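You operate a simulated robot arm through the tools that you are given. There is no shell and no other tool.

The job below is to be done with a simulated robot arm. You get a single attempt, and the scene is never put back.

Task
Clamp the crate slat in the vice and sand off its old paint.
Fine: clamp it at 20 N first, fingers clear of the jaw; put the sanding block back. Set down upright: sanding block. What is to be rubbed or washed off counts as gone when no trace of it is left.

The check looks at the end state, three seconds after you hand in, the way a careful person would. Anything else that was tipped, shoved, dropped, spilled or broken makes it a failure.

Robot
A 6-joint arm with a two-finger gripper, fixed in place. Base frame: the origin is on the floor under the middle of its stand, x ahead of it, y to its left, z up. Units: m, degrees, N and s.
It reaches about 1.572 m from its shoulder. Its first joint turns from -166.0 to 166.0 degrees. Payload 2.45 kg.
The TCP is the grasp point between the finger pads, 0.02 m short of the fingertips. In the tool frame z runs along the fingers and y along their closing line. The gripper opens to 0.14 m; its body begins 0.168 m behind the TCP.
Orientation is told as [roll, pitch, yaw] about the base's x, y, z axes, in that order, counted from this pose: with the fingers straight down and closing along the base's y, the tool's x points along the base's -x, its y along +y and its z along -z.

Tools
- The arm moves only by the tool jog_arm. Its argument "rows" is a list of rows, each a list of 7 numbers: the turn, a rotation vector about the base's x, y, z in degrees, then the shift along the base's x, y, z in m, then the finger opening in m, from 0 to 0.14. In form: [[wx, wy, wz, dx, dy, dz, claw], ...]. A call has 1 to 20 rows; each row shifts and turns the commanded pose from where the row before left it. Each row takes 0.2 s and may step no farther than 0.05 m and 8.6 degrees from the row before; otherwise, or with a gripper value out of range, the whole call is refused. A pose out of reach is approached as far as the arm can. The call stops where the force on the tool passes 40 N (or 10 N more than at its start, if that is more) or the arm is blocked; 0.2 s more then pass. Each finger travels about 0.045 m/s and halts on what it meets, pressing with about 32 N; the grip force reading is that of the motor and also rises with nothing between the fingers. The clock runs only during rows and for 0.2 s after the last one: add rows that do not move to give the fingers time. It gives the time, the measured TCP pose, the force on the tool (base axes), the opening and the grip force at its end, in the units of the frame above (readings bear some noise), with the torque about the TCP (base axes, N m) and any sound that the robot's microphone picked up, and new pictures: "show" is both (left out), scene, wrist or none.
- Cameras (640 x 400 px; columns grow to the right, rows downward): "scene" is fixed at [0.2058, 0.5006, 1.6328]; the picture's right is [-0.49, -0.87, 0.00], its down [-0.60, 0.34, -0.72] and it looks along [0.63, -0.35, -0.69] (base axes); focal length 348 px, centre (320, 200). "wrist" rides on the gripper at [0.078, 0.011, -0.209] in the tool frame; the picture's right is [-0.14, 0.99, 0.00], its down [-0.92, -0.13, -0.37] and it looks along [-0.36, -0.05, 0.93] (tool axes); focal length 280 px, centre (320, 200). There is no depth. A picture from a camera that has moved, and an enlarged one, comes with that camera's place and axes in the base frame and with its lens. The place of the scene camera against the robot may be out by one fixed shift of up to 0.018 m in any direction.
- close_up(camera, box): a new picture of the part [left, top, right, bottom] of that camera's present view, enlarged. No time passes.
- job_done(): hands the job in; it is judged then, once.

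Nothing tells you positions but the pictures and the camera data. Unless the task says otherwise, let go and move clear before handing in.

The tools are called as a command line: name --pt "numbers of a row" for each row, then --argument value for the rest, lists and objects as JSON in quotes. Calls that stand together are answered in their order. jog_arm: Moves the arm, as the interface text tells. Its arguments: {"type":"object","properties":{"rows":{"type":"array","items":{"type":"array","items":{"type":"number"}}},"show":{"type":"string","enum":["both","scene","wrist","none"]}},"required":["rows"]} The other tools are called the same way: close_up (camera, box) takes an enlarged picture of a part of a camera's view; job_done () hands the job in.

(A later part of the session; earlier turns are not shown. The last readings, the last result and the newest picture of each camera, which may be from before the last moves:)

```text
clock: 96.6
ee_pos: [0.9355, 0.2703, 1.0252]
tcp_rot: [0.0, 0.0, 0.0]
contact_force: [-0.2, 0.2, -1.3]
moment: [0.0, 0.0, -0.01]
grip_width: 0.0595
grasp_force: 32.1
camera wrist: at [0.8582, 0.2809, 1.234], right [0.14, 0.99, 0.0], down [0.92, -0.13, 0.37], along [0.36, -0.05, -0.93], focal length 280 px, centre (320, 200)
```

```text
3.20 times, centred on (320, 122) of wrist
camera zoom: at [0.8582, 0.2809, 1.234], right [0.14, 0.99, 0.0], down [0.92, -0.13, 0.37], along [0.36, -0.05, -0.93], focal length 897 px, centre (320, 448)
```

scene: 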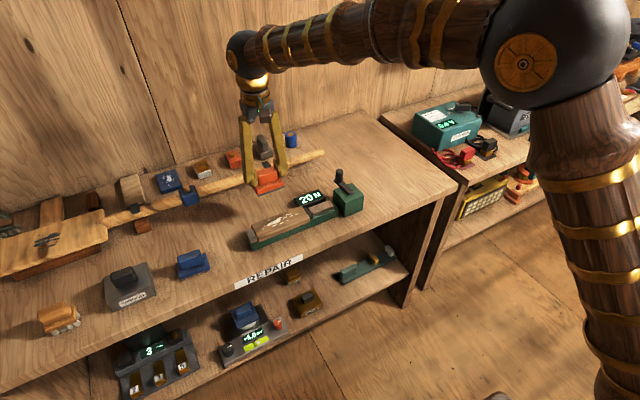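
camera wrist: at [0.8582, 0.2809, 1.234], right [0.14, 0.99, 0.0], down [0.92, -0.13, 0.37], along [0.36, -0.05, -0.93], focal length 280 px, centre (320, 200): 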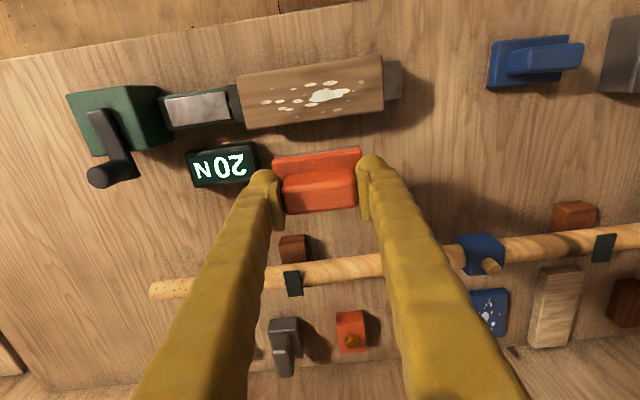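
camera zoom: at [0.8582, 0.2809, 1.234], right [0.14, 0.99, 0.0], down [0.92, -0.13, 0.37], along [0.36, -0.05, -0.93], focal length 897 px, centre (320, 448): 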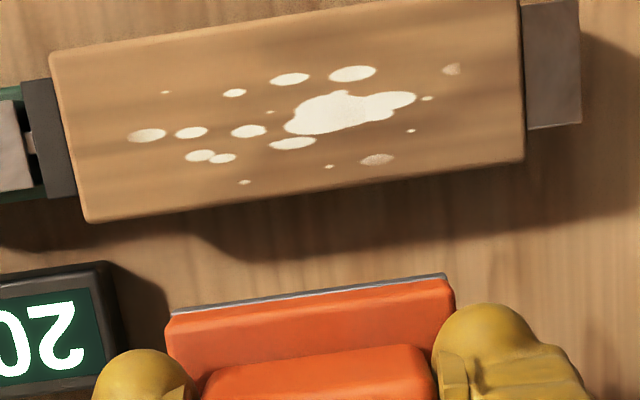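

Only slight fading so far, so it needs more strokes and a bit more pressure. I'll return to the slat and press to about 20 N.

jog_arm --pt "0 0 0 -0.01 0 0 0.035" --pt "0 0 0 -0.04 0 -0.01 0.035" --pt "0 0 0 -0.02 0 -0.04 0.035" --pt "0 0 0 0 0 -0.016 0.035" --pt "0 0 0 0 0 -0.003 0.035" --pt "0 0 0 0 0 -0.0014 0.035" --pt "0 0 0 0 0 0 0.035" --show "none"

jog_arm --pt "0 0 0 0 0.017 0 0.035" --pt "0 0 0 0 0.017 0 0.035" --pt "0 0 0 0 -0.017 0 0.035" --pt "0 0 0 0 -0.017 0 0.035" --pt "0 0 0 0 -0.017 0 0.035" --pt "0 0 0 0 -0.017 0 0.035" --pt "0 0 0 0 0.017 0 0.035" --pt "0 0 0 0 0.017 0 0.035" --pt "0 0 0 0 0.017 0 0.035" --pt "0 0 0 0 0.017 0 0.035" --pt "0 0 0 0 -0.017 0 0.035" --pt "0 0 0 0 -0.017 0 0.035" --pt "0 0 0 0 -0.017 0 0.035" --pt "0 0 0 0 -0.017 0 0.035" --pt "0 0 0 0 0.017 0 0.035" --pt "0 0 0 0 0.017 0 0.035" --pt "0 0 0 0 0.017 0 0.035" --pt "0 0 0 0 0.017 0 0.035" --show "scene"

close_up --camera "scene" --box '[230, 170, 374, 260]'

```text
clock: 98.2
ee_pos: [0.8662, 0.2703, 0.9557]
tcp_rot: [0.0, -0.1, 0.0]
contact_force: [-2.7, -0.1, 6.1]
moment: [0.04, 0.13, 0.0]
grip_width: 0.0594
grasp_force: 31.7
```

```text
clock: 102.0
ee_pos: [0.866, 0.3037, 0.9538]
tcp_rot: [-0.1, 0.0, 0.0]
contact_force: [1.3, -10.8, 29.8]
moment: [-0.11, -0.03, 0.06]
grip_width: 0.0596
grasp_force: 31.4
```

scene: 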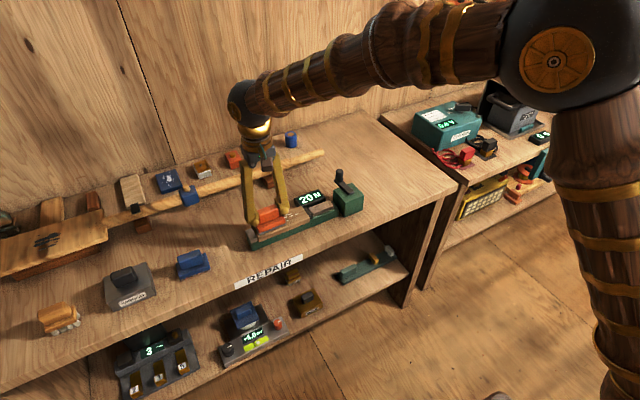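

```text
4.44 times, centred on (302, 215) of scene
camera zoom: at [0.2058, 0.5006, 1.6328], right [-0.49, -0.87, 0.0], down [-0.6, 0.34, -0.72], along [0.63, -0.35, -0.69], focal length 1547 px, centre (400, 133)
```

zoom: 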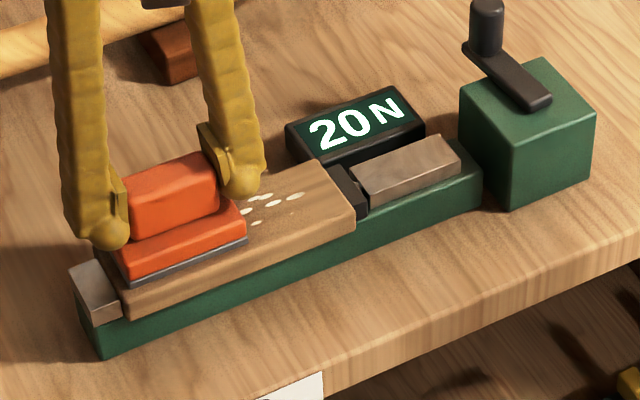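

jog_arm --pt "0 0 0 0 -0.017 0 0.035" --pt "0 0 0 0 -0.017 0 0.035" --pt "0 0 0 0 -0.017 0 0.035" --pt "0 0 0 0 -0.017 0 0.035" --show "none"

close_up --camera "scene" --box '[230, 170, 374, 260]'

jog_arm --pt "0 0 0 0 0.017 0 0.035" --pt "0 0 0 0 0.017 0 0.035" --pt "0 0 0 0 0 0.02 0.035" --pt "0 0 0 0.02 0 0.04 0.035" --pt "0 0 0 0.04 0 0.01 0.035" --pt "0 0 0 0.01 0 0 0.035" --pt "0 0 0 0 0 0 0.035" --show "wrist"

close_up --camera "wrist" --box '[220, 60, 420, 185]'

```text
clock: 103.0
ee_pos: [0.867, 0.2349, 0.9549]
tcp_rot: [0.0, 0.0, 0.1]
contact_force: [-0.6, 8.2, 27.3]
moment: [0.24, 0.07, -0.06]
grip_width: 0.0595
grasp_force: 32.0
```

```text
4.44 times, centred on (302, 215) of scene
camera zoom: at [0.2058, 0.5006, 1.6328], right [-0.49, -0.87, 0.0], down [-0.6, 0.34, -0.72], along [0.63, -0.35, -0.69], focal length 1547 px, centre (400, 133)
```

zoom: 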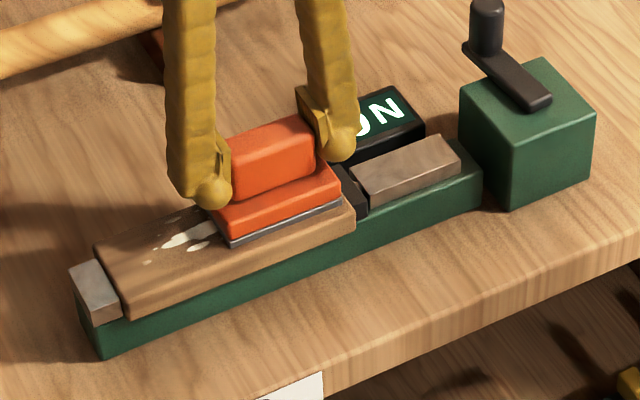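

```text
clock: 104.6
ee_pos: [0.937, 0.2681, 1.0229]
tcp_rot: [0.0, 0.1, -0.1]
contact_force: [1.6, -0.2, -2.9]
moment: [0.0, -0.02, 0.0]
grip_width: 0.0597
grasp_force: 31.8
camera wrist: at [0.8589, 0.2805, 1.2324], right [0.14, 0.99, 0.0], down [0.92, -0.13, 0.37], along [0.36, -0.05, -0.93], focal length 280 px, centre (320, 200)
```

wrist: 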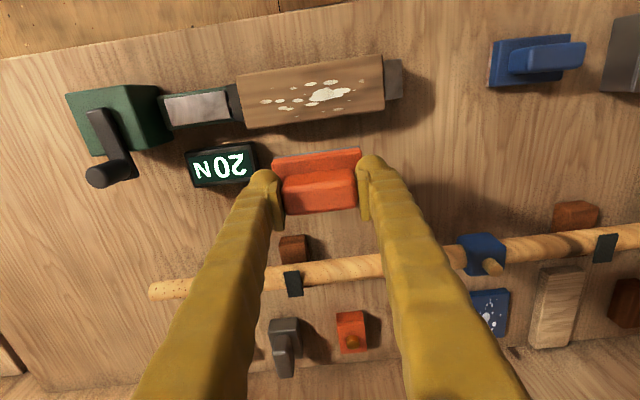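

```text
3.20 times, centred on (320, 122) of wrist
camera zoom: at [0.8589, 0.2805, 1.2324], right [0.14, 0.99, 0.0], down [0.92, -0.13, 0.37], along [0.36, -0.05, -0.93], focal length 897 px, centre (320, 448)
```

zoom: 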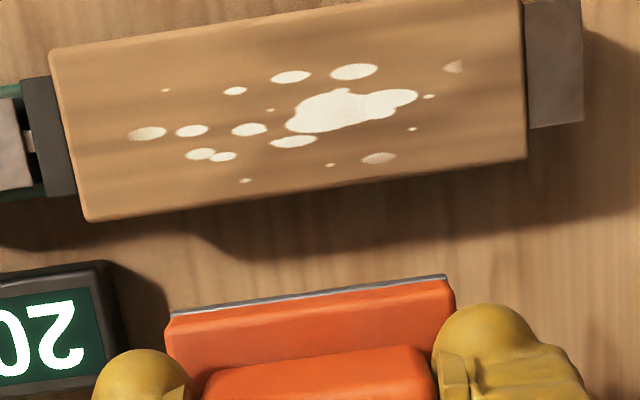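

close_up --camera "wrist" --box '[250, 70, 378, 150]'

close_up --camera "scene" --box '[238, 182, 318, 232]'

```text
5.00 times, centred on (314, 110) of wrist
camera zoom: at [0.8589, 0.2805, 1.2324], right [0.14, 0.99, 0.0], down [0.92, -0.13, 0.37], along [0.36, -0.05, -0.93], focal length 1402 px, centre (350, 650)
```

zoom: 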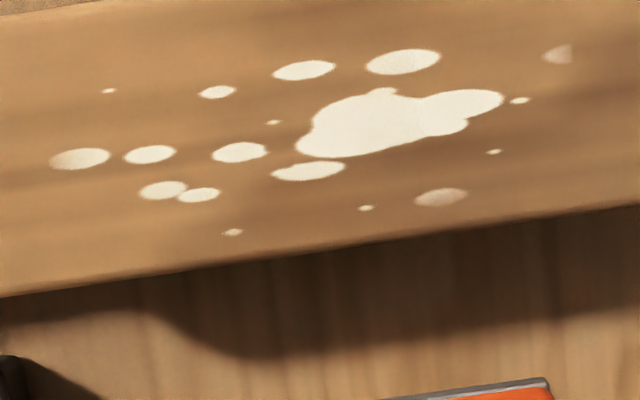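

```text
8.00 times, centred on (278, 207) of scene
camera zoom: at [0.2058, 0.5006, 1.6328], right [-0.49, -0.87, 0.0], down [-0.6, 0.34, -0.72], along [0.63, -0.35, -0.69], focal length 2785 px, centre (656, 144)
```

zoom: 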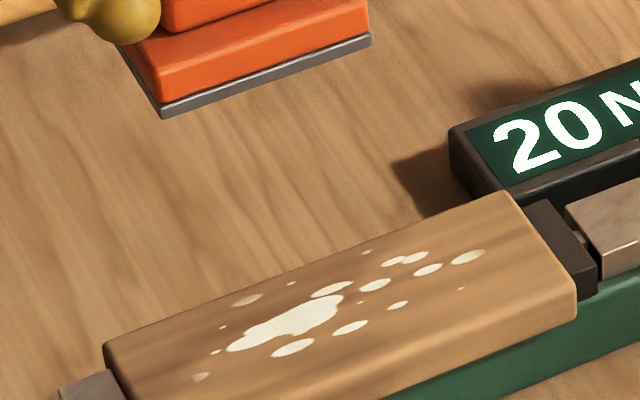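

close_up --camera "scene" --box '[238, 212, 286, 242]'

close_up --camera "scene" --box '[270, 192, 318, 222]'

```text
13.33 times, centred on (262, 227) of scene
camera zoom: at [0.2058, 0.5006, 1.6328], right [-0.49, -0.87, 0.0], down [-0.6, 0.34, -0.72], along [0.63, -0.35, -0.69], focal length 4641 px, centre (1093, -160)
```

zoom: 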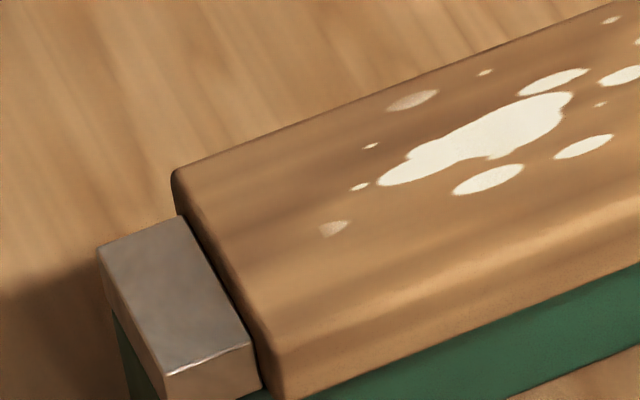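

```text
13.33 times, centred on (294, 207) of scene
camera zoom: at [0.2058, 0.5006, 1.6328], right [-0.49, -0.87, 0.0], down [-0.6, 0.34, -0.72], along [0.63, -0.35, -0.69], focal length 4641 px, centre (667, 107)
```

zoom: 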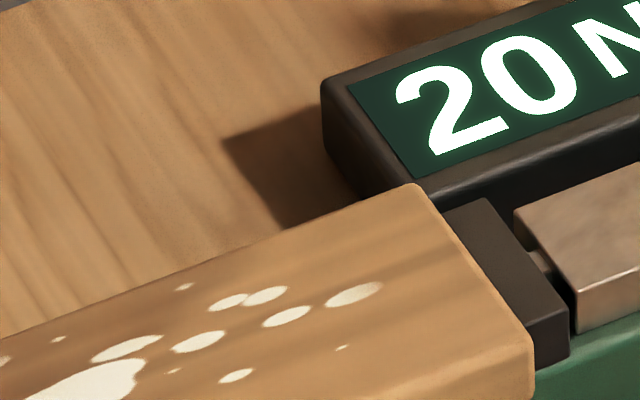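

The paint looks essentially unchanged, so I'll do a longer series of strokes at moderate pressure and compare.

jog_arm --pt "0 0 0 -0.01 0 0 0.035" --pt "0 0 0 -0.04 0 -0.01 0.035" --pt "0 0 0 -0.02 0 -0.04 0.035" --pt "0 0 0 0 0 -0.016 0.035" --pt "0 0 0 0 0 -0.0035 0.035" --pt "0 0 0 0 0 0 0.035" --pt "0 0 0 0 0 0 0.035" --show "none"

jog_arm --pt "0 0 0 0 0.0165 0 0.035" --pt "0 0 0 0 0.0165 0 0.035" --pt "0 0 0 0 -0.033 0 0.035" --pt "0 0 0 0 -0.033 0 0.035" --pt "0 0 0 0 0.033 0 0.035" --pt "0 0 0 0 0.033 0 0.035" --pt "0 0 0 0 -0.033 0 0.035" --pt "0 0 0 0 -0.033 0 0.035" --pt "0 0 0 0 0.033 0 0.035" --pt "0 0 0 0 0.033 0 0.035" --pt "0 0 0 0 -0.033 0 0.035" --pt "0 0 0 0 -0.033 0 0.035" --pt "0 0 0 0 0.033 0 0.035" --pt "0 0 0 0 0.033 0 0.035" --pt "0 0 0 0 -0.033 0 0.035" --pt "0 0 0 0 -0.033 0 0.035" --pt "0 0 0 0 0.033 0 0.035" --pt "0 0 0 0 0.033 0 0.035" --pt "0 0 0 0 0 0 0.035" --show "none"

close_up --camera "scene" --box '[270, 192, 318, 222]'

jog_arm --pt "0 0 0 0 -0.033 0 0.035" --pt "0 0 0 0 -0.033 0 0.035" --pt "0 0 0 0 0 0 0.035" --show "none"

close_up --camera "scene" --box '[238, 202, 286, 232]'

```text
clock: 106.2
ee_pos: [0.8684, 0.2681, 0.9551]
tcp_rot: [0.0, -0.1, 0.0]
contact_force: [-0.3, -0.5, 1.0]
moment: [0.0, -0.04, -0.01]
grip_width: 0.0594
grasp_force: 31.8
```

```text
clock: 110.2
ee_pos: [0.8682, 0.3039, 0.9548]
tcp_rot: [0.0, -0.1, 0.0]
contact_force: [0.6, -10.1, 31.1]
moment: [-0.19, 0.1, -0.04]
grip_width: 0.06
grasp_force: 32.3
```

```text
13.33 times, centred on (294, 207) of scene
camera zoom: at [0.2058, 0.5006, 1.6328], right [-0.49, -0.87, 0.0], down [-0.6, 0.34, -0.72], along [0.63, -0.35, -0.69], focal length 4641 px, centre (667, 107)
```

zoom: 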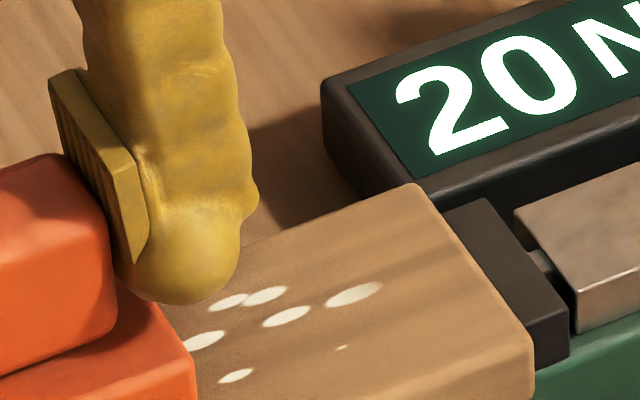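

```text
clock: 111.0
ee_pos: [0.868, 0.2378, 0.9543]
tcp_rot: [0.0, 0.0, 0.0]
contact_force: [1.4, 5.1, 33.2]
moment: [0.07, -0.02, 0.03]
grip_width: 0.0597
grasp_force: 31.9
```

```text
13.33 times, centred on (262, 217) of scene
camera zoom: at [0.2058, 0.5006, 1.6328], right [-0.49, -0.87, 0.0], down [-0.6, 0.34, -0.72], along [0.63, -0.35, -0.69], focal length 4641 px, centre (1093, -27)
```

zoom: 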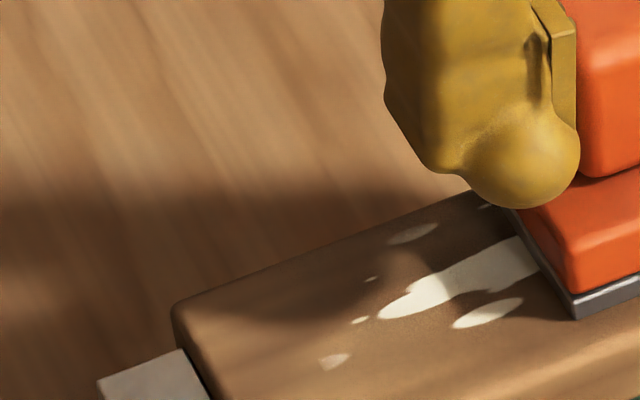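

jog_arm --pt "0 0 0 0 0.0165 0 0.035" --pt "0 0 0 0 0.0165 0 0.035" --pt "0 0 0 0 0 0.02 0.035" --pt "0 0 0 0.02 0 0.04 0.035" --pt "0 0 0 0.04 0 0.01 0.035" --pt "0 0 0 0.01 0 0 0.035" --pt "0 0 0 0 0 0 0.035" --show "scene"

close_up --camera "wrist" --box '[250, 70, 378, 150]'

close_up --camera "scene" --box '[238, 212, 286, 242]'

close_up --camera "scene" --box '[270, 192, 318, 222]'

```text
clock: 112.6
ee_pos: [0.9373, 0.2696, 1.0254]
tcp_rot: [-0.1, 0.1, -0.1]
contact_force: [0.4, 0.3, -1.9]
moment: [0.02, 0.03, -0.01]
grip_width: 0.0596
grasp_force: 32.2
```

scene: 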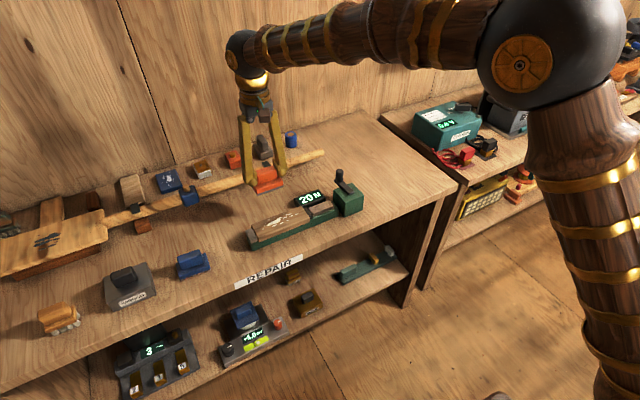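

```text
5.00 times, centred on (314, 110) of wrist
camera zoom: at [0.861, 0.2815, 1.2338], right [0.14, 0.99, 0.0], down [0.92, -0.13, 0.37], along [0.36, -0.05, -0.93], focal length 1402 px, centre (350, 650)
```

zoom: 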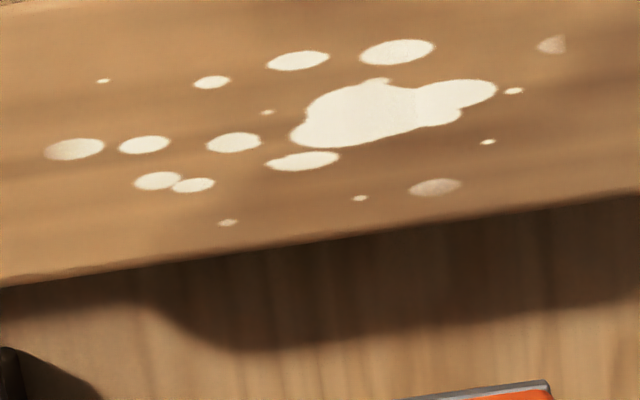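

```text
13.33 times, centred on (262, 227) of scene
camera zoom: at [0.2058, 0.5006, 1.6328], right [-0.49, -0.87, 0.0], down [-0.6, 0.34, -0.72], along [0.63, -0.35, -0.69], focal length 4641 px, centre (1093, -160)
```

zoom: 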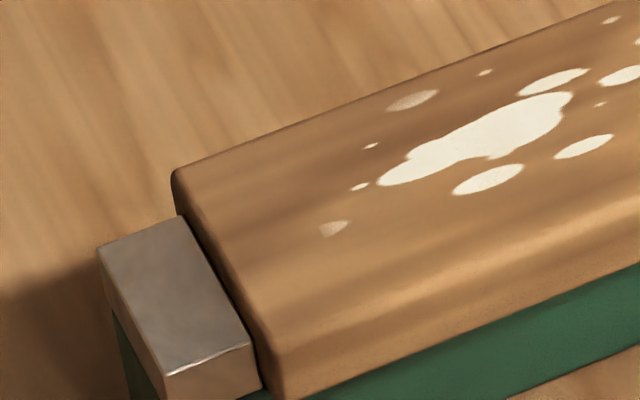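

```text
13.33 times, centred on (294, 207) of scene
camera zoom: at [0.2058, 0.5006, 1.6328], right [-0.49, -0.87, 0.0], down [-0.6, 0.34, -0.72], along [0.63, -0.35, -0.69], focal length 4641 px, centre (667, 107)
```

zoom: 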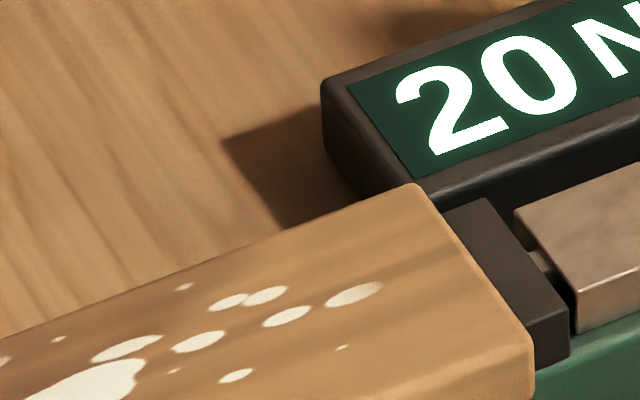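

The strokes had no visible effect, so I should double-check the tool itself; there is a similarly shaped blue block further along the bench. I'll zoom in on the candidates.

close_up --camera "scene" --box '[165, 240, 229, 280]'

close_up --camera "scene" --box '[30, 245, 222, 345]'

close_up --camera "wrist" --box '[470, 20, 630, 120]'

close_up --camera "scene" --box '[100, 125, 324, 245]'

close_up --camera "wrist" --box '[250, 130, 390, 218]'

```text
10.00 times, centred on (197, 260) of scene
camera zoom: at [0.2058, 0.5006, 1.6328], right [-0.49, -0.87, 0.0], down [-0.6, 0.34, -0.72], along [0.63, -0.35, -0.69], focal length 3481 px, centre (1550, -400)
```

zoom: 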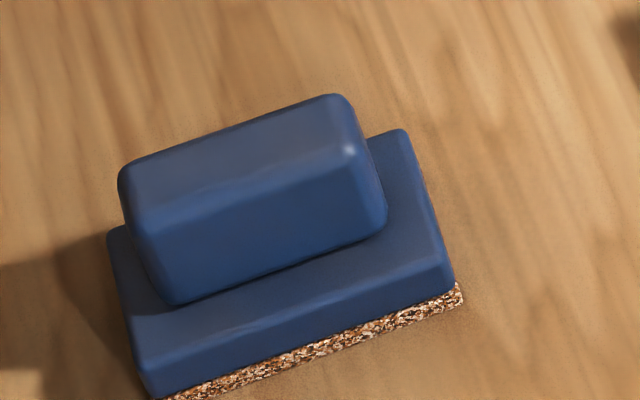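

```text
3.33 times, centred on (126, 295) of scene
camera zoom: at [0.2058, 0.5006, 1.6328], right [-0.49, -0.87, 0.0], down [-0.6, 0.34, -0.72], along [0.63, -0.35, -0.69], focal length 1160 px, centre (967, -117)
```

zoom: 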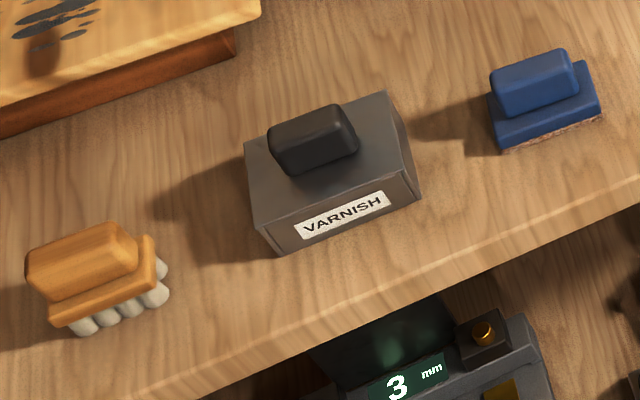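

```text
4.00 times, centred on (550, 70) of wrist
camera zoom: at [0.861, 0.2815, 1.2338], right [0.14, 0.99, 0.0], down [0.92, -0.13, 0.37], along [0.36, -0.05, -0.93], focal length 1122 px, centre (-600, 720)
```

zoom: 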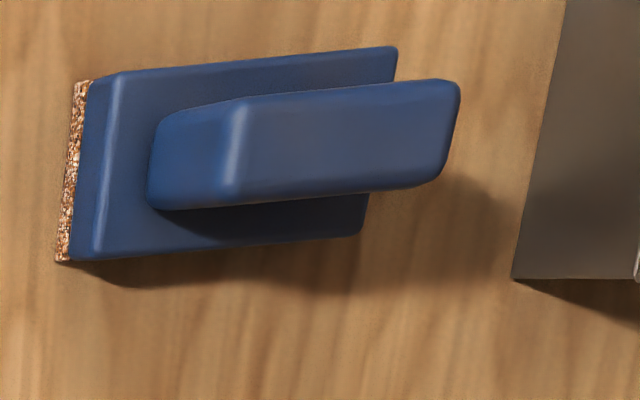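

```text
2.86 times, centred on (212, 185) of scene
camera zoom: at [0.2058, 0.5006, 1.6328], right [-0.49, -0.87, 0.0], down [-0.6, 0.34, -0.72], along [0.63, -0.35, -0.69], focal length 994 px, centre (629, 243)
```

zoom: 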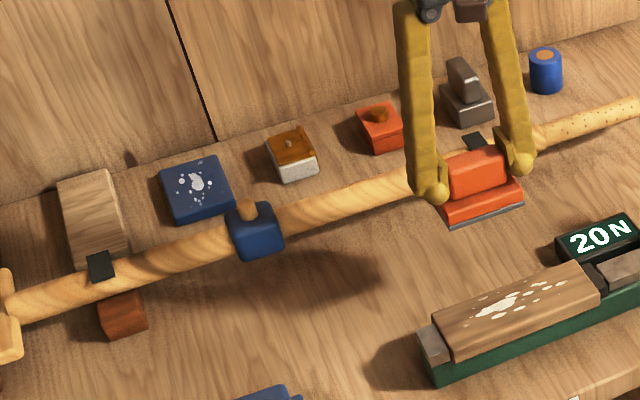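

```text
4.55 times, centred on (320, 174) of wrist
camera zoom: at [0.861, 0.2815, 1.2338], right [0.14, 0.99, 0.0], down [0.92, -0.13, 0.37], along [0.36, -0.05, -0.93], focal length 1274 px, centre (320, 318)
```

zoom: 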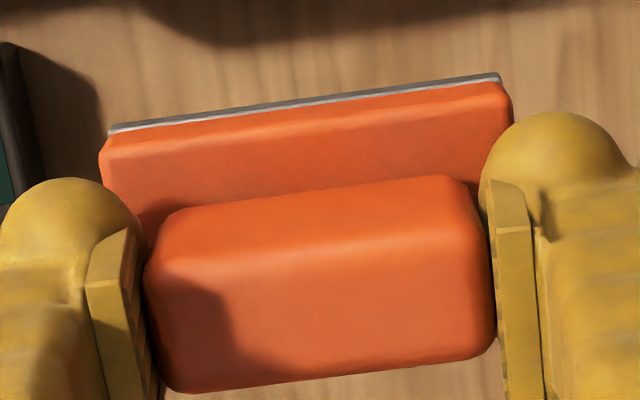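

The blue block has a gritty, sandpaper-like underside, while the orange one I hold has a smooth grey sole — so the blue one is the real sanding block. I'll put the orange block back exactly where it stood first.

jog_arm --pt "0 0 0 0 0 0.025 0.035" --pt "0 0 0 -0.0108 -0.0449 0 0.035" --pt "0 0 0 -0.0108 -0.0449 0 0.035" --pt "0 0 0 -0.0108 -0.0449 0 0.035" --pt "0 0 0 -0.0108 -0.0449 0 0.035" --pt "0 0 0 -0.0108 -0.0449 0 0.035" --pt "0 0 0 -0.0108 -0.0449 0 0.035" --pt "0 0 0 -0.0108 -0.0449 0 0.035" --pt "0 0 0 -0.0108 -0.0449 0 0.035" --pt "0 0 0 0 0 0 0.035" --pt "0 0 0 0 0 0 0.035" --show "both"

```text
clock: 115.0
ee_pos: [0.8523, -0.0871, 1.051]
tcp_rot: [0.0, -0.1, 0.0]
contact_force: [0.8, 0.8, -2.3]
moment: [0.0, 0.02, -0.03]
grip_width: 0.0597
grasp_force: 31.8
camera wrist: at [0.7756, -0.0767, 1.26], right [0.14, 0.99, 0.0], down [0.92, -0.13, 0.37], along [0.36, -0.05, -0.93], focal length 280 px, centre (320, 200)
```

scene: 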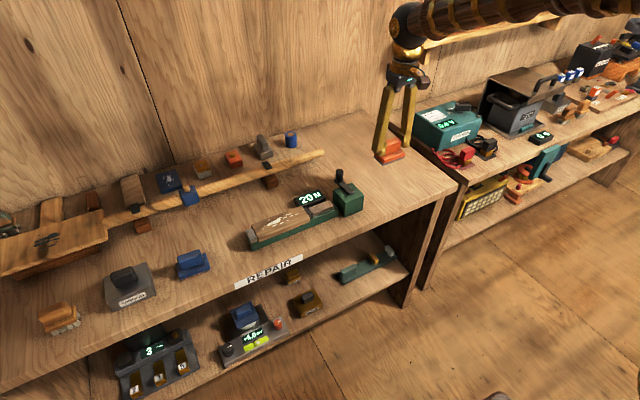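
wrist: 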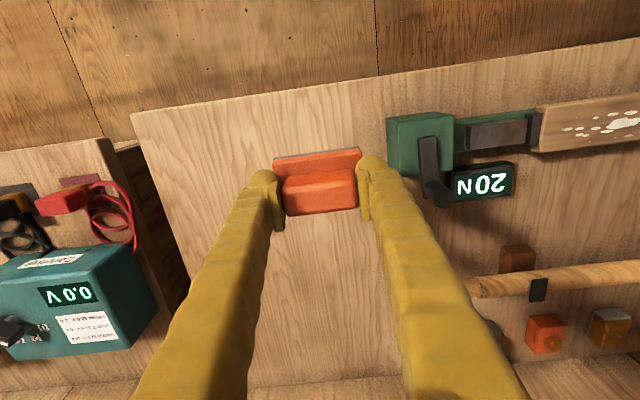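

jog_arm --pt "0 0 0 0.0004 0.0002 -0.04 0.035" --pt "0 0 0 0 0 -0.04 0.035" --pt "0 0 0 0 0 -0.04 0.035" --pt "0 0 0 0 0 -0.018 0.035" --pt "0 0 0 0 0 -0.006 0.035" --pt "0 0 0 0 0 0 0.035" --pt "0 0 0 0 0 0 0.035" --show "none"

close_up --camera "scene" --box '[330, 140, 458, 220]'

```text
clock: 116.6
ee_pos: [0.8508, -0.0885, 0.9077]
tcp_rot: [0.0, 0.0, 0.0]
contact_force: [1.2, -0.2, -2.1]
moment: [0.01, 0.0, -0.01]
grip_width: 0.0595
grasp_force: 31.9
```

```text
5.00 times, centred on (394, 180) of scene
camera zoom: at [0.2058, 0.5006, 1.6328], right [-0.49, -0.87, 0.0], down [-0.6, 0.34, -0.72], along [0.63, -0.35, -0.69], focal length 1740 px, centre (-50, 300)
```

zoom: 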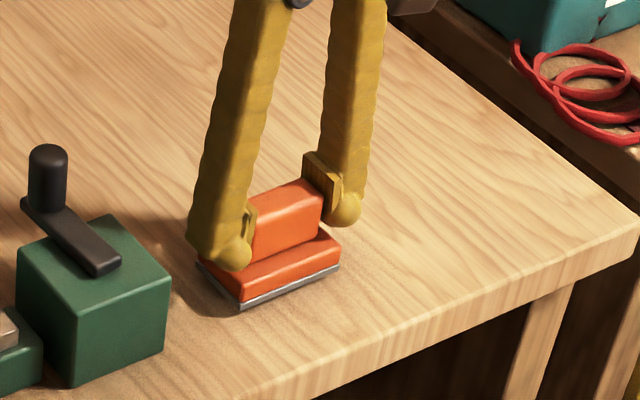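

jog_arm --pt "0 0 0 0 0 -0.002 0.035" --pt "0 0 0 0 0 -0.0015 0.035" --pt "0 0 0 0 0 0 0.035" --show "none"

jog_arm --pt "0 0 0 0 0 -0.001 0.035" --pt "0 0 0 0 0 0 0.035" --show "none"

```text
clock: 117.4
ee_pos: [0.8505, -0.0878, 0.9031]
tcp_rot: [0.0, 0.1, -0.1]
contact_force: [0.1, -0.2, -2.5]
moment: [0.0, -0.02, 0.03]
grip_width: 0.0595
grasp_force: 32.0
```

```text
clock: 118.0
ee_pos: [0.8503, -0.0887, 0.9017]
tcp_rot: [-0.1, 0.1, 0.0]
contact_force: [0.8, -0.1, -2.1]
moment: [0.02, -0.01, -0.02]
grip_width: 0.0595
grasp_force: 32.3
```

jog_arm --pt "0 0 0 0 0 -0.0007 0.035" --pt "0 0 0 0 0 0 0.035" --pt "0 0 0 0 0 0 0.035" --show "none"

close_up --camera "scene" --box '[370, 165, 434, 205]'

```text
clock: 118.8
ee_pos: [0.8499, -0.0893, 0.9005]
tcp_rot: [0.0, 0.0, 0.1]
contact_force: [-0.8, -0.3, -1.8]
moment: [0.01, 0.02, 0.02]
grip_width: 0.0595
grasp_force: 32.0
```

```text
10.00 times, centred on (402, 185) of scene
camera zoom: at [0.2058, 0.5006, 1.6328], right [-0.49, -0.87, 0.0], down [-0.6, 0.34, -0.72], along [0.63, -0.35, -0.69], focal length 3481 px, centre (-500, 350)
```

zoom: 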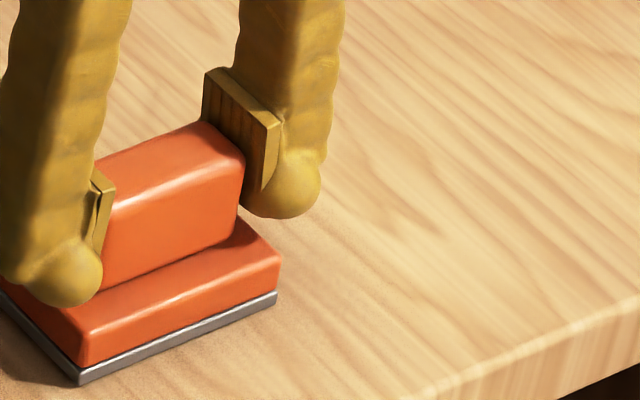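

jog_arm --pt "0 0 0 0 0 -0.001 0.035" --pt "0 0 0 0 0 0 0.035" --show "none"

jog_arm --pt "0 0 0 0 0 -0.001 0.035" --pt "0 0 0 0 0 0 0.035" --show "none"

```text
clock: 119.4
ee_pos: [0.8511, -0.089, 0.8995]
tcp_rot: [0.1, 0.1, 0.0]
contact_force: [0.0, 0.0, -1.7]
moment: [0.02, 0.01, -0.01]
grip_width: 0.0596
grasp_force: 32.4
```

```text
clock: 120.0
ee_pos: [0.851, -0.0905, 0.8987]
tcp_rot: [0.1, -0.1, -0.1]
contact_force: [-3.0, 4.4, 16.1]
moment: [0.06, -0.28, 0.11]
grip_width: 0.0595
grasp_force: 32.1
```

Contact with the bench. Releasing gently and lifting straight up.

jog_arm --pt "0 0 0 0 0 0.0006 0.04" --pt "0 0 0 0 0 0 0.055" --pt "0 0 0 0 0 0 0.062" --pt "0 0 0 0 0 0 0.075" --pt "0 0 0 0 0 0 0.085" --pt "0 0 0 0 0 0 0.085" --pt "0 0 0 0 0 0.02 0.085" --pt "0 0 0 0 0 0.04 0.085" --pt "0 0 0 0 0 0.04 0.085" --pt "0 0 0 0 0 0.05 0.085" --pt "0 0 0 0 0 0 0.085" --show "both"

close_up --camera "scene" --box '[290, 150, 450, 250]'

```text
clock: 122.4
ee_pos: [0.8513, -0.0882, 1.052]
tcp_rot: [0.0, 0.0, 0.1]
contact_force: [-1.2, -0.2, -0.2]
moment: [0.0, 0.0, 0.02]
grip_width: 0.0853
grasp_force: 0.1
camera wrist: at [0.7727, -0.0779, 1.2602], right [0.14, 0.99, 0.0], down [0.92, -0.13, 0.37], along [0.37, -0.05, -0.93], focal length 280 px, centre (320, 200)
```

scene: 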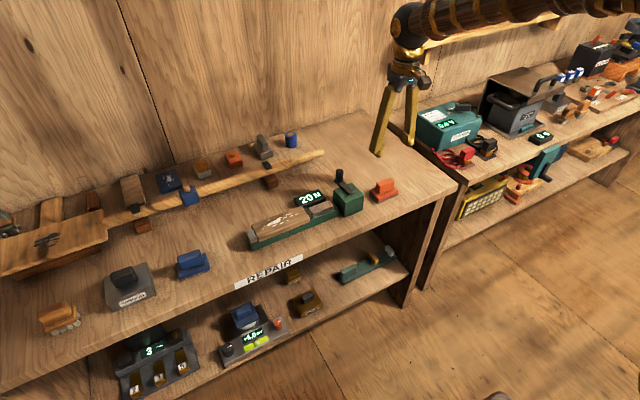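
wrist: 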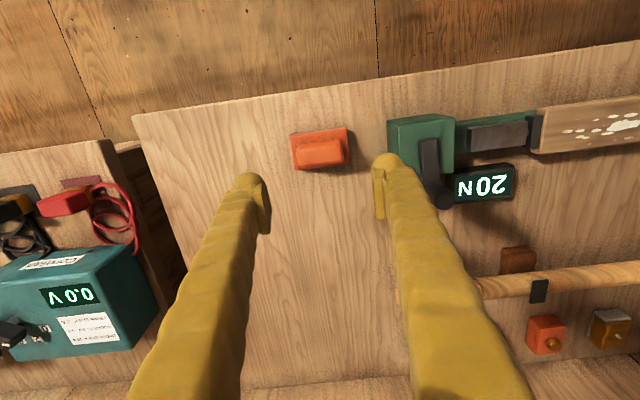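

```text
4.00 times, centred on (370, 200) of scene
camera zoom: at [0.2058, 0.5006, 1.6328], right [-0.49, -0.87, 0.0], down [-0.6, 0.34, -0.72], along [0.63, -0.35, -0.69], focal length 1392 px, centre (120, 200)
```

zoom: 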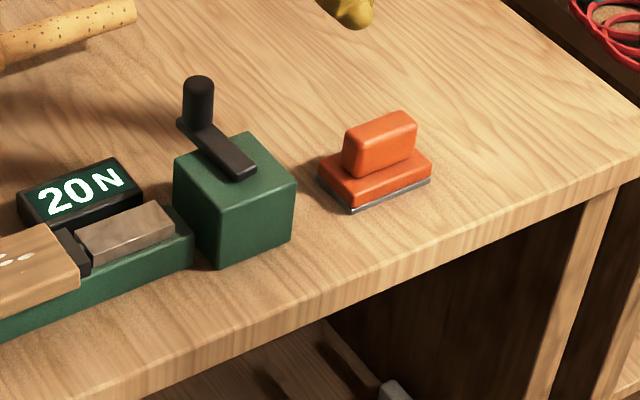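

The orange block is back in its spot. Now I'll move over to the blue gritty block near y≈0.53 for a look.

jog_arm --pt "0 0 0 -0.0039 0.0465 0 0.09" --pt "0 0 0 -0.0039 0.0465 0 0.09" --pt "0 0 0 -0.0039 0.0465 0 0.09" --pt "0 0 0 -0.0039 0.0465 0 0.09" --pt "0 0 0 -0.0039 0.0465 0 0.09" --pt "0 0 0 -0.0039 0.0465 0 0.09" --pt "0 0 0 -0.0039 0.0465 0 0.09" --pt "0 0 0 -0.0039 0.0465 0 0.09" --pt "0 0 0 -0.0039 0.0465 0 0.09" --pt "0 0 0 -0.0039 0.0465 0 0.09" --pt "0 0 0 -0.0039 0.0465 0 0.09" --pt "0 0 0 -0.0039 0.0465 0 0.09" --pt "0 0 0 -0.0039 0.0465 0 0.09" --pt "0 0 0 0 0 0 0.09" --show "both"

close_up --camera "wrist" --box '[200, 70, 440, 220]'

```text
clock: 125.4
ee_pos: [0.8003, 0.5164, 1.0498]
tcp_rot: [0.0, 0.0, 0.0]
contact_force: [-0.6, -0.3, 0.1]
moment: [0.0, 0.02, 0.02]
grip_width: 0.09
grasp_force: 0.1
camera wrist: at [0.7226, 0.5275, 1.2581], right [0.14, 0.99, 0.0], down [0.92, -0.13, 0.37], along [0.36, -0.05, -0.93], focal length 280 px, centre (320, 200)
```

scene: 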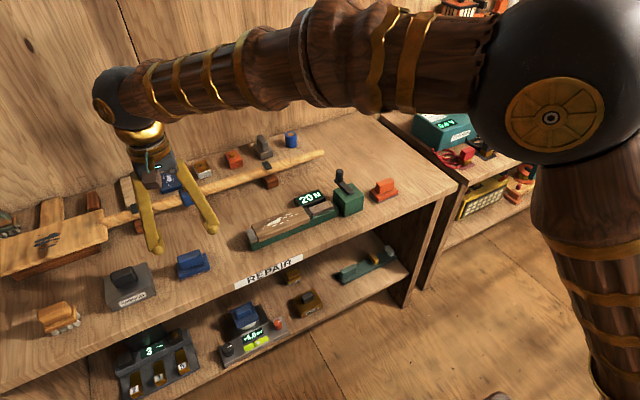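
wrist: 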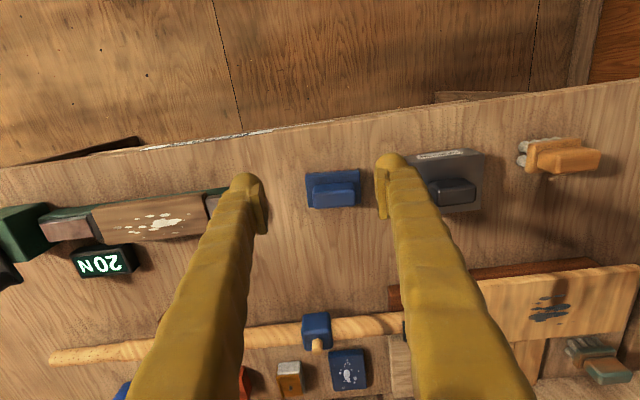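

```text
2.67 times, centred on (320, 145) of wrist
camera zoom: at [0.7226, 0.5275, 1.2581], right [0.14, 0.99, 0.0], down [0.92, -0.13, 0.37], along [0.36, -0.05, -0.93], focal length 748 px, centre (320, 347)
```

zoom: 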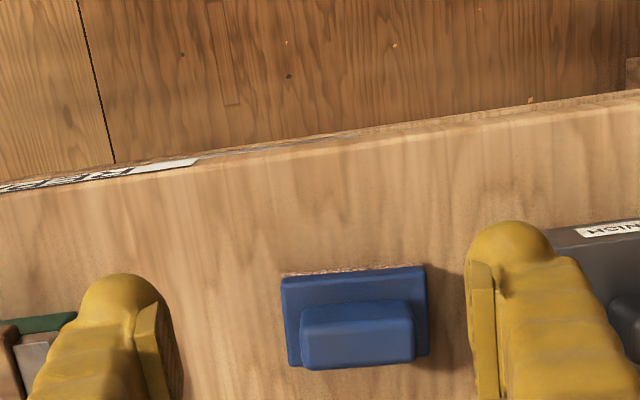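

The blue block's handle is centred near (0.861, 0.527) with similar size. Moving above and descending onto it.

jog_arm --pt "0 0 0 0.035 0.006 0 0.085" --pt "0 0 0 0.0257 0.005 -0.02 0.085" --pt "0 0 0 0 0 -0.04 0.085" --pt "0 0 0 0 0 -0.04 0.085" --pt "0 0 0 0 0 0 0.085" --pt "0 0 0 0 0 0 0.085" --show "both"

close_up --camera "wrist" --box '[200, 70, 440, 220]'

close_up --camera "scene" --box '[100, 200, 260, 300]'

```text
clock: 126.8
ee_pos: [0.8612, 0.527, 0.9503]
tcp_rot: [-0.1, 0.0, 0.1]
contact_force: [0.6, 0.3, 0.0]
moment: [0.0, -0.01, 0.01]
grip_width: 0.085
grasp_force: 0.1
camera wrist: at [0.7836, 0.5385, 1.1579], right [0.14, 0.99, 0.0], down [0.92, -0.13, 0.37], along [0.36, -0.05, -0.93], focal length 280 px, centre (320, 200)
```

scene: 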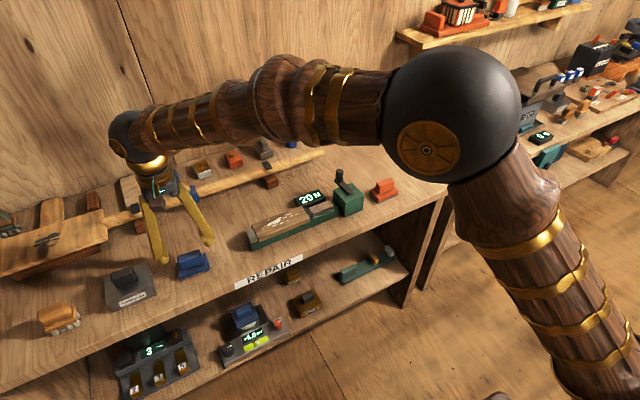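
wrist: 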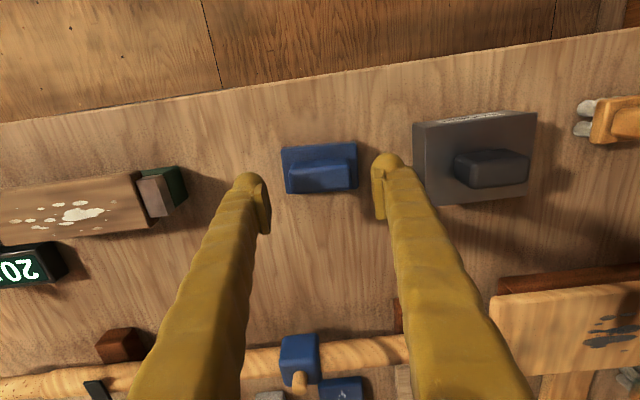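

```text
2.67 times, centred on (320, 145) of wrist
camera zoom: at [0.7836, 0.5385, 1.1579], right [0.14, 0.99, 0.0], down [0.92, -0.13, 0.37], along [0.36, -0.05, -0.93], focal length 748 px, centre (320, 347)
```

zoom: 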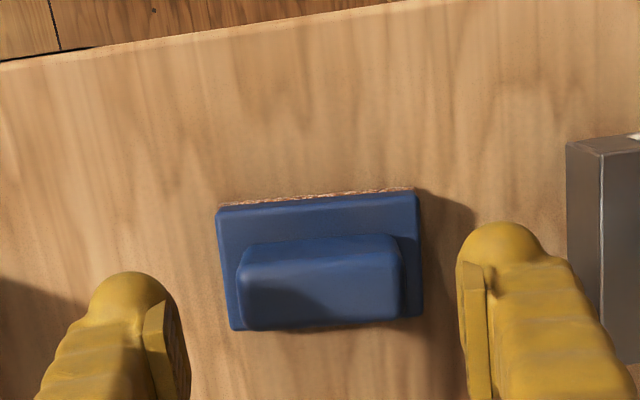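

```text
4.00 times, centred on (180, 250) of scene
camera zoom: at [0.2058, 0.5006, 1.6328], right [-0.49, -0.87, 0.0], down [-0.6, 0.34, -0.72], along [0.63, -0.35, -0.69], focal length 1392 px, centre (880, 0)
```

zoom: 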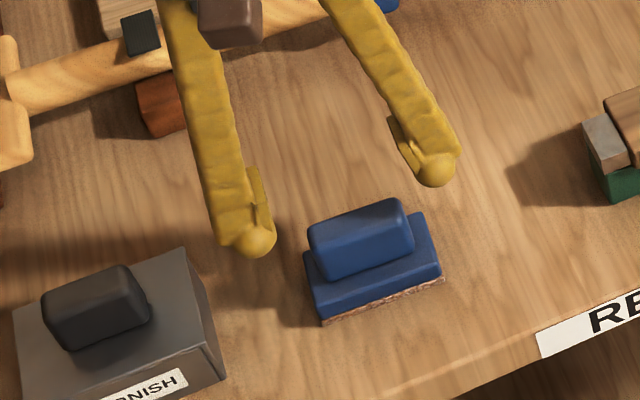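

jog_arm --pt "0 0 0 0 0 -0.025 0.085" --pt "0 0 0 0 0 -0.015 0.085" --pt "0 0 0 0 0 -0.009 0.085" --pt "0 0 0 0 0 0 0.085" --pt "0 0 0 0 0 0 0.085" --show "wrist"

close_up --camera "scene" --box '[100, 200, 260, 300]'

```text
clock: 128.0
ee_pos: [0.8617, 0.5275, 0.9012]
tcp_rot: [0.0, 0.0, 0.0]
contact_force: [0.1, -0.1, -0.4]
moment: [0.02, -0.03, -0.01]
grip_width: 0.0848
grasp_force: 0.1
camera wrist: at [0.7831, 0.5395, 1.1091], right [0.14, 0.99, 0.0], down [0.92, -0.13, 0.37], along [0.36, -0.05, -0.93], focal length 280 px, centre (320, 200)
```

wrist: 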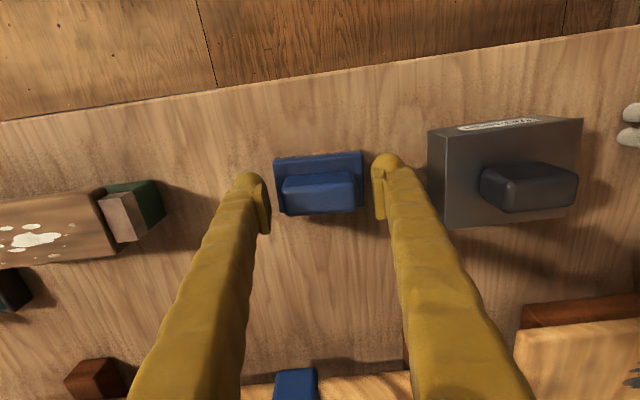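

```text
4.00 times, centred on (180, 250) of scene
camera zoom: at [0.2058, 0.5006, 1.6328], right [-0.49, -0.87, 0.0], down [-0.6, 0.34, -0.72], along [0.63, -0.35, -0.69], focal length 1392 px, centre (880, 0)
```

zoom: 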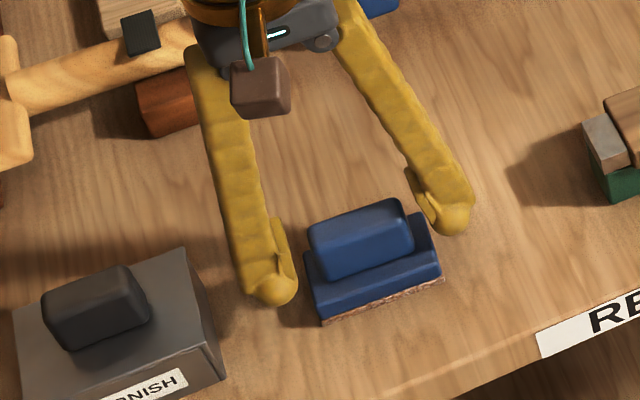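

Well aligned. Closing on the blue block's handle.

jog_arm --pt "0 0 0 0 0 0 0.07" --pt "0 0 0 0 0 0 0.05" --pt "0 0 0 0 0 0 0.035" --pt "0 0 0 0 0 0 0.035" --pt "0 0 0 0 0 0 0.035" --pt "0 0 0 0 0 0 0.035" --show "none"

close_up --camera "scene" --box '[100, 200, 260, 300]'

close_up --camera "wrist" --box '[200, 100, 440, 250]'

```text
clock: 129.4
ee_pos: [0.8609, 0.5281, 0.9012]
tcp_rot: [0.0, 0.0, 0.0]
contact_force: [1.9, -1.0, 0.5]
moment: [0.11, -0.02, -0.01]
grip_width: 0.0602
grasp_force: 32.3
```

```text
4.00 times, centred on (180, 250) of scene
camera zoom: at [0.2058, 0.5006, 1.6328], right [-0.49, -0.87, 0.0], down [-0.6, 0.34, -0.72], along [0.63, -0.35, -0.69], focal length 1392 px, centre (880, 0)
```

zoom: 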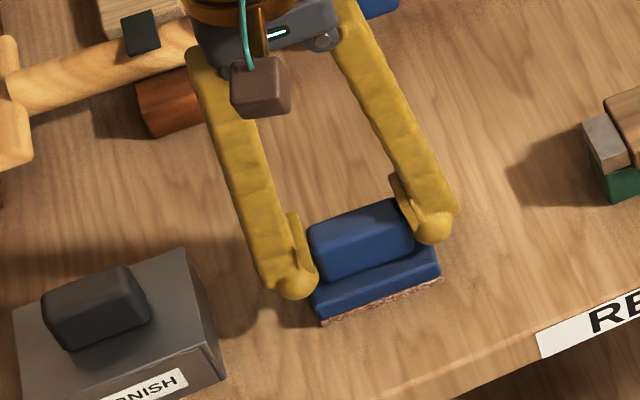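

```text
2.67 times, centred on (320, 175) of wrist
camera zoom: at [0.7832, 0.5395, 1.1092], right [0.14, 0.99, 0.0], down [0.92, -0.13, 0.37], along [0.37, -0.05, -0.93], focal length 748 px, centre (320, 267)
```

zoom: 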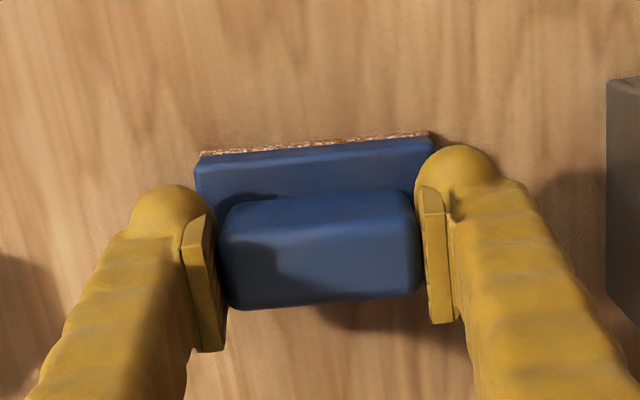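

Gripped. Lifting and carrying it over the clamped slat.

jog_arm --pt "0 0 0 0 0 0.02 0.035" --pt "0 0 0 0 0 0.045 0.035" --pt "0 0 0 0 0 0.045 0.035" --pt "0 0 0 0 0 0.04 0.035" --pt "0 0 0 0.001 -0.043 0 0.035" --pt "0 0 0 0.001 -0.043 0 0.035" --pt "0 0 0 0.001 -0.043 0 0.035" --pt "0 0 0 0.001 -0.043 0 0.035" --pt "0 0 0 0.001 -0.043 0 0.035" --pt "0 0 0 0 -0.0415 0 0.035" --pt "0 0 0 0 0 0 0.035" --pt "0 0 0 0 0 0 0.035" --show "both"

close_up --camera "scene" --box '[220, 140, 380, 240]'

```text
clock: 132.0
ee_pos: [0.8655, 0.2694, 1.0481]
tcp_rot: [0.0, 0.0, 0.0]
contact_force: [0.8, -0.1, -0.7]
moment: [0.01, 0.01, -0.03]
grip_width: 0.0596
grasp_force: 32.0
camera wrist: at [0.7883, 0.2811, 1.2577], right [0.14, 0.99, 0.0], down [0.92, -0.13, 0.37], along [0.36, -0.05, -0.93], focal length 280 px, centre (320, 200)
```

scene: 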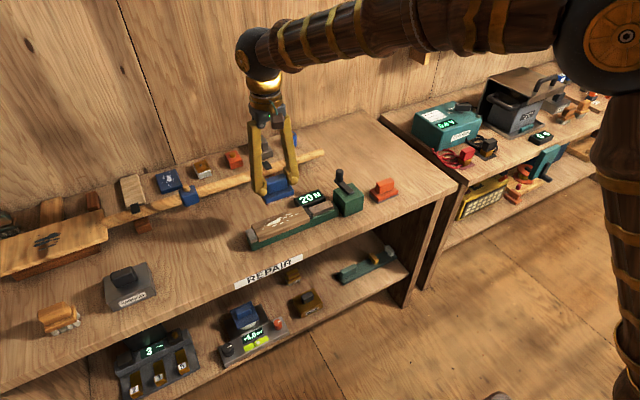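
wrist: 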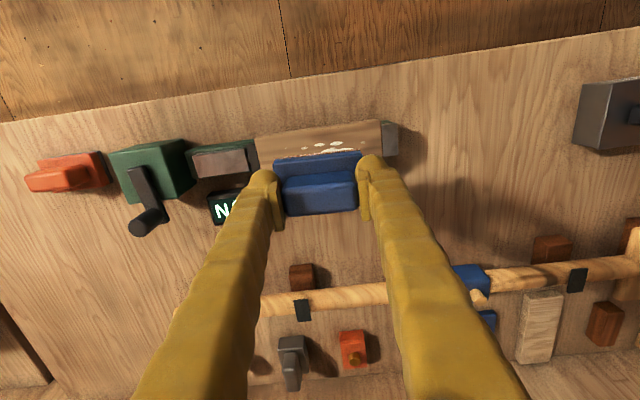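

```text
4.00 times, centred on (300, 190) of scene
camera zoom: at [0.2058, 0.5006, 1.6328], right [-0.49, -0.87, 0.0], down [-0.6, 0.34, -0.72], along [0.63, -0.35, -0.69], focal length 1392 px, centre (400, 240)
```

zoom: 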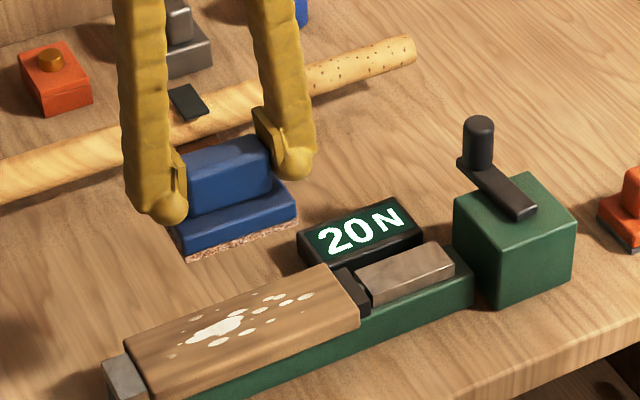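

jog_arm --pt "0 0 0 0 0 -0.04 0.035" --pt "0 0 0 0 0 -0.035 0.035" --pt "0 0 0 0 0 -0.012 0.035" --pt "0 0 0 0 0 -0.005 0.035" --pt "0 0 0 0 0 0 0.035" --pt "0 0 0 0 0 0 0.035" --pt "0 0 0 0 0 -0.0015 0.035" --pt "0 0 0 0 0 0 0.035" --pt "0 0 0 0 0 0 0.035" --show "none"

jog_arm --pt "0 0 0 0 0 -0.001 0.035" --pt "0 0 0 0 0 0 0.035" --pt "0 0 0 0 0 0 0.035" --show "none"

```text
clock: 134.0
ee_pos: [0.8658, 0.2699, 0.9565]
tcp_rot: [0.0, 0.0, 0.0]
contact_force: [0.2, 0.3, -1.6]
moment: [0.0, 0.0, -0.04]
grip_width: 0.0594
grasp_force: 32.0
```

```text
clock: 134.8
ee_pos: [0.8655, 0.2704, 0.956]
tcp_rot: [0.1, 0.0, -0.1]
contact_force: [-0.3, -0.2, -1.3]
moment: [0.02, -0.01, -0.01]
grip_width: 0.0597
grasp_force: 31.9
```

jog_arm --pt "0 0 0 0 0 -0.001 0.035" --pt "0 0 0 0 0 0 0.035" --pt "0 0 0 0 0 0 0.035" --show "none"

jog_arm --pt "0 0 0 0 0 -0.0006 0.035" --pt "0 0 0 0 0 0 0.035" --pt "0 0 0 0 0 0 0.035" --show "none"

```text
clock: 135.6
ee_pos: [0.8657, 0.2699, 0.9552]
tcp_rot: [0.1, 0.0, -0.1]
contact_force: [0.1, 2.7, 10.5]
moment: [0.46, 0.08, -0.06]
grip_width: 0.0592
grasp_force: 32.0
```

```text
clock: 136.4
ee_pos: [0.8665, 0.2689, 0.9553]
tcp_rot: [0.0, -0.1, -0.1]
contact_force: [-1.2, 1.6, 35.3]
moment: [0.06, 0.16, -0.22]
grip_width: 0.0592
grasp_force: 32.5
```

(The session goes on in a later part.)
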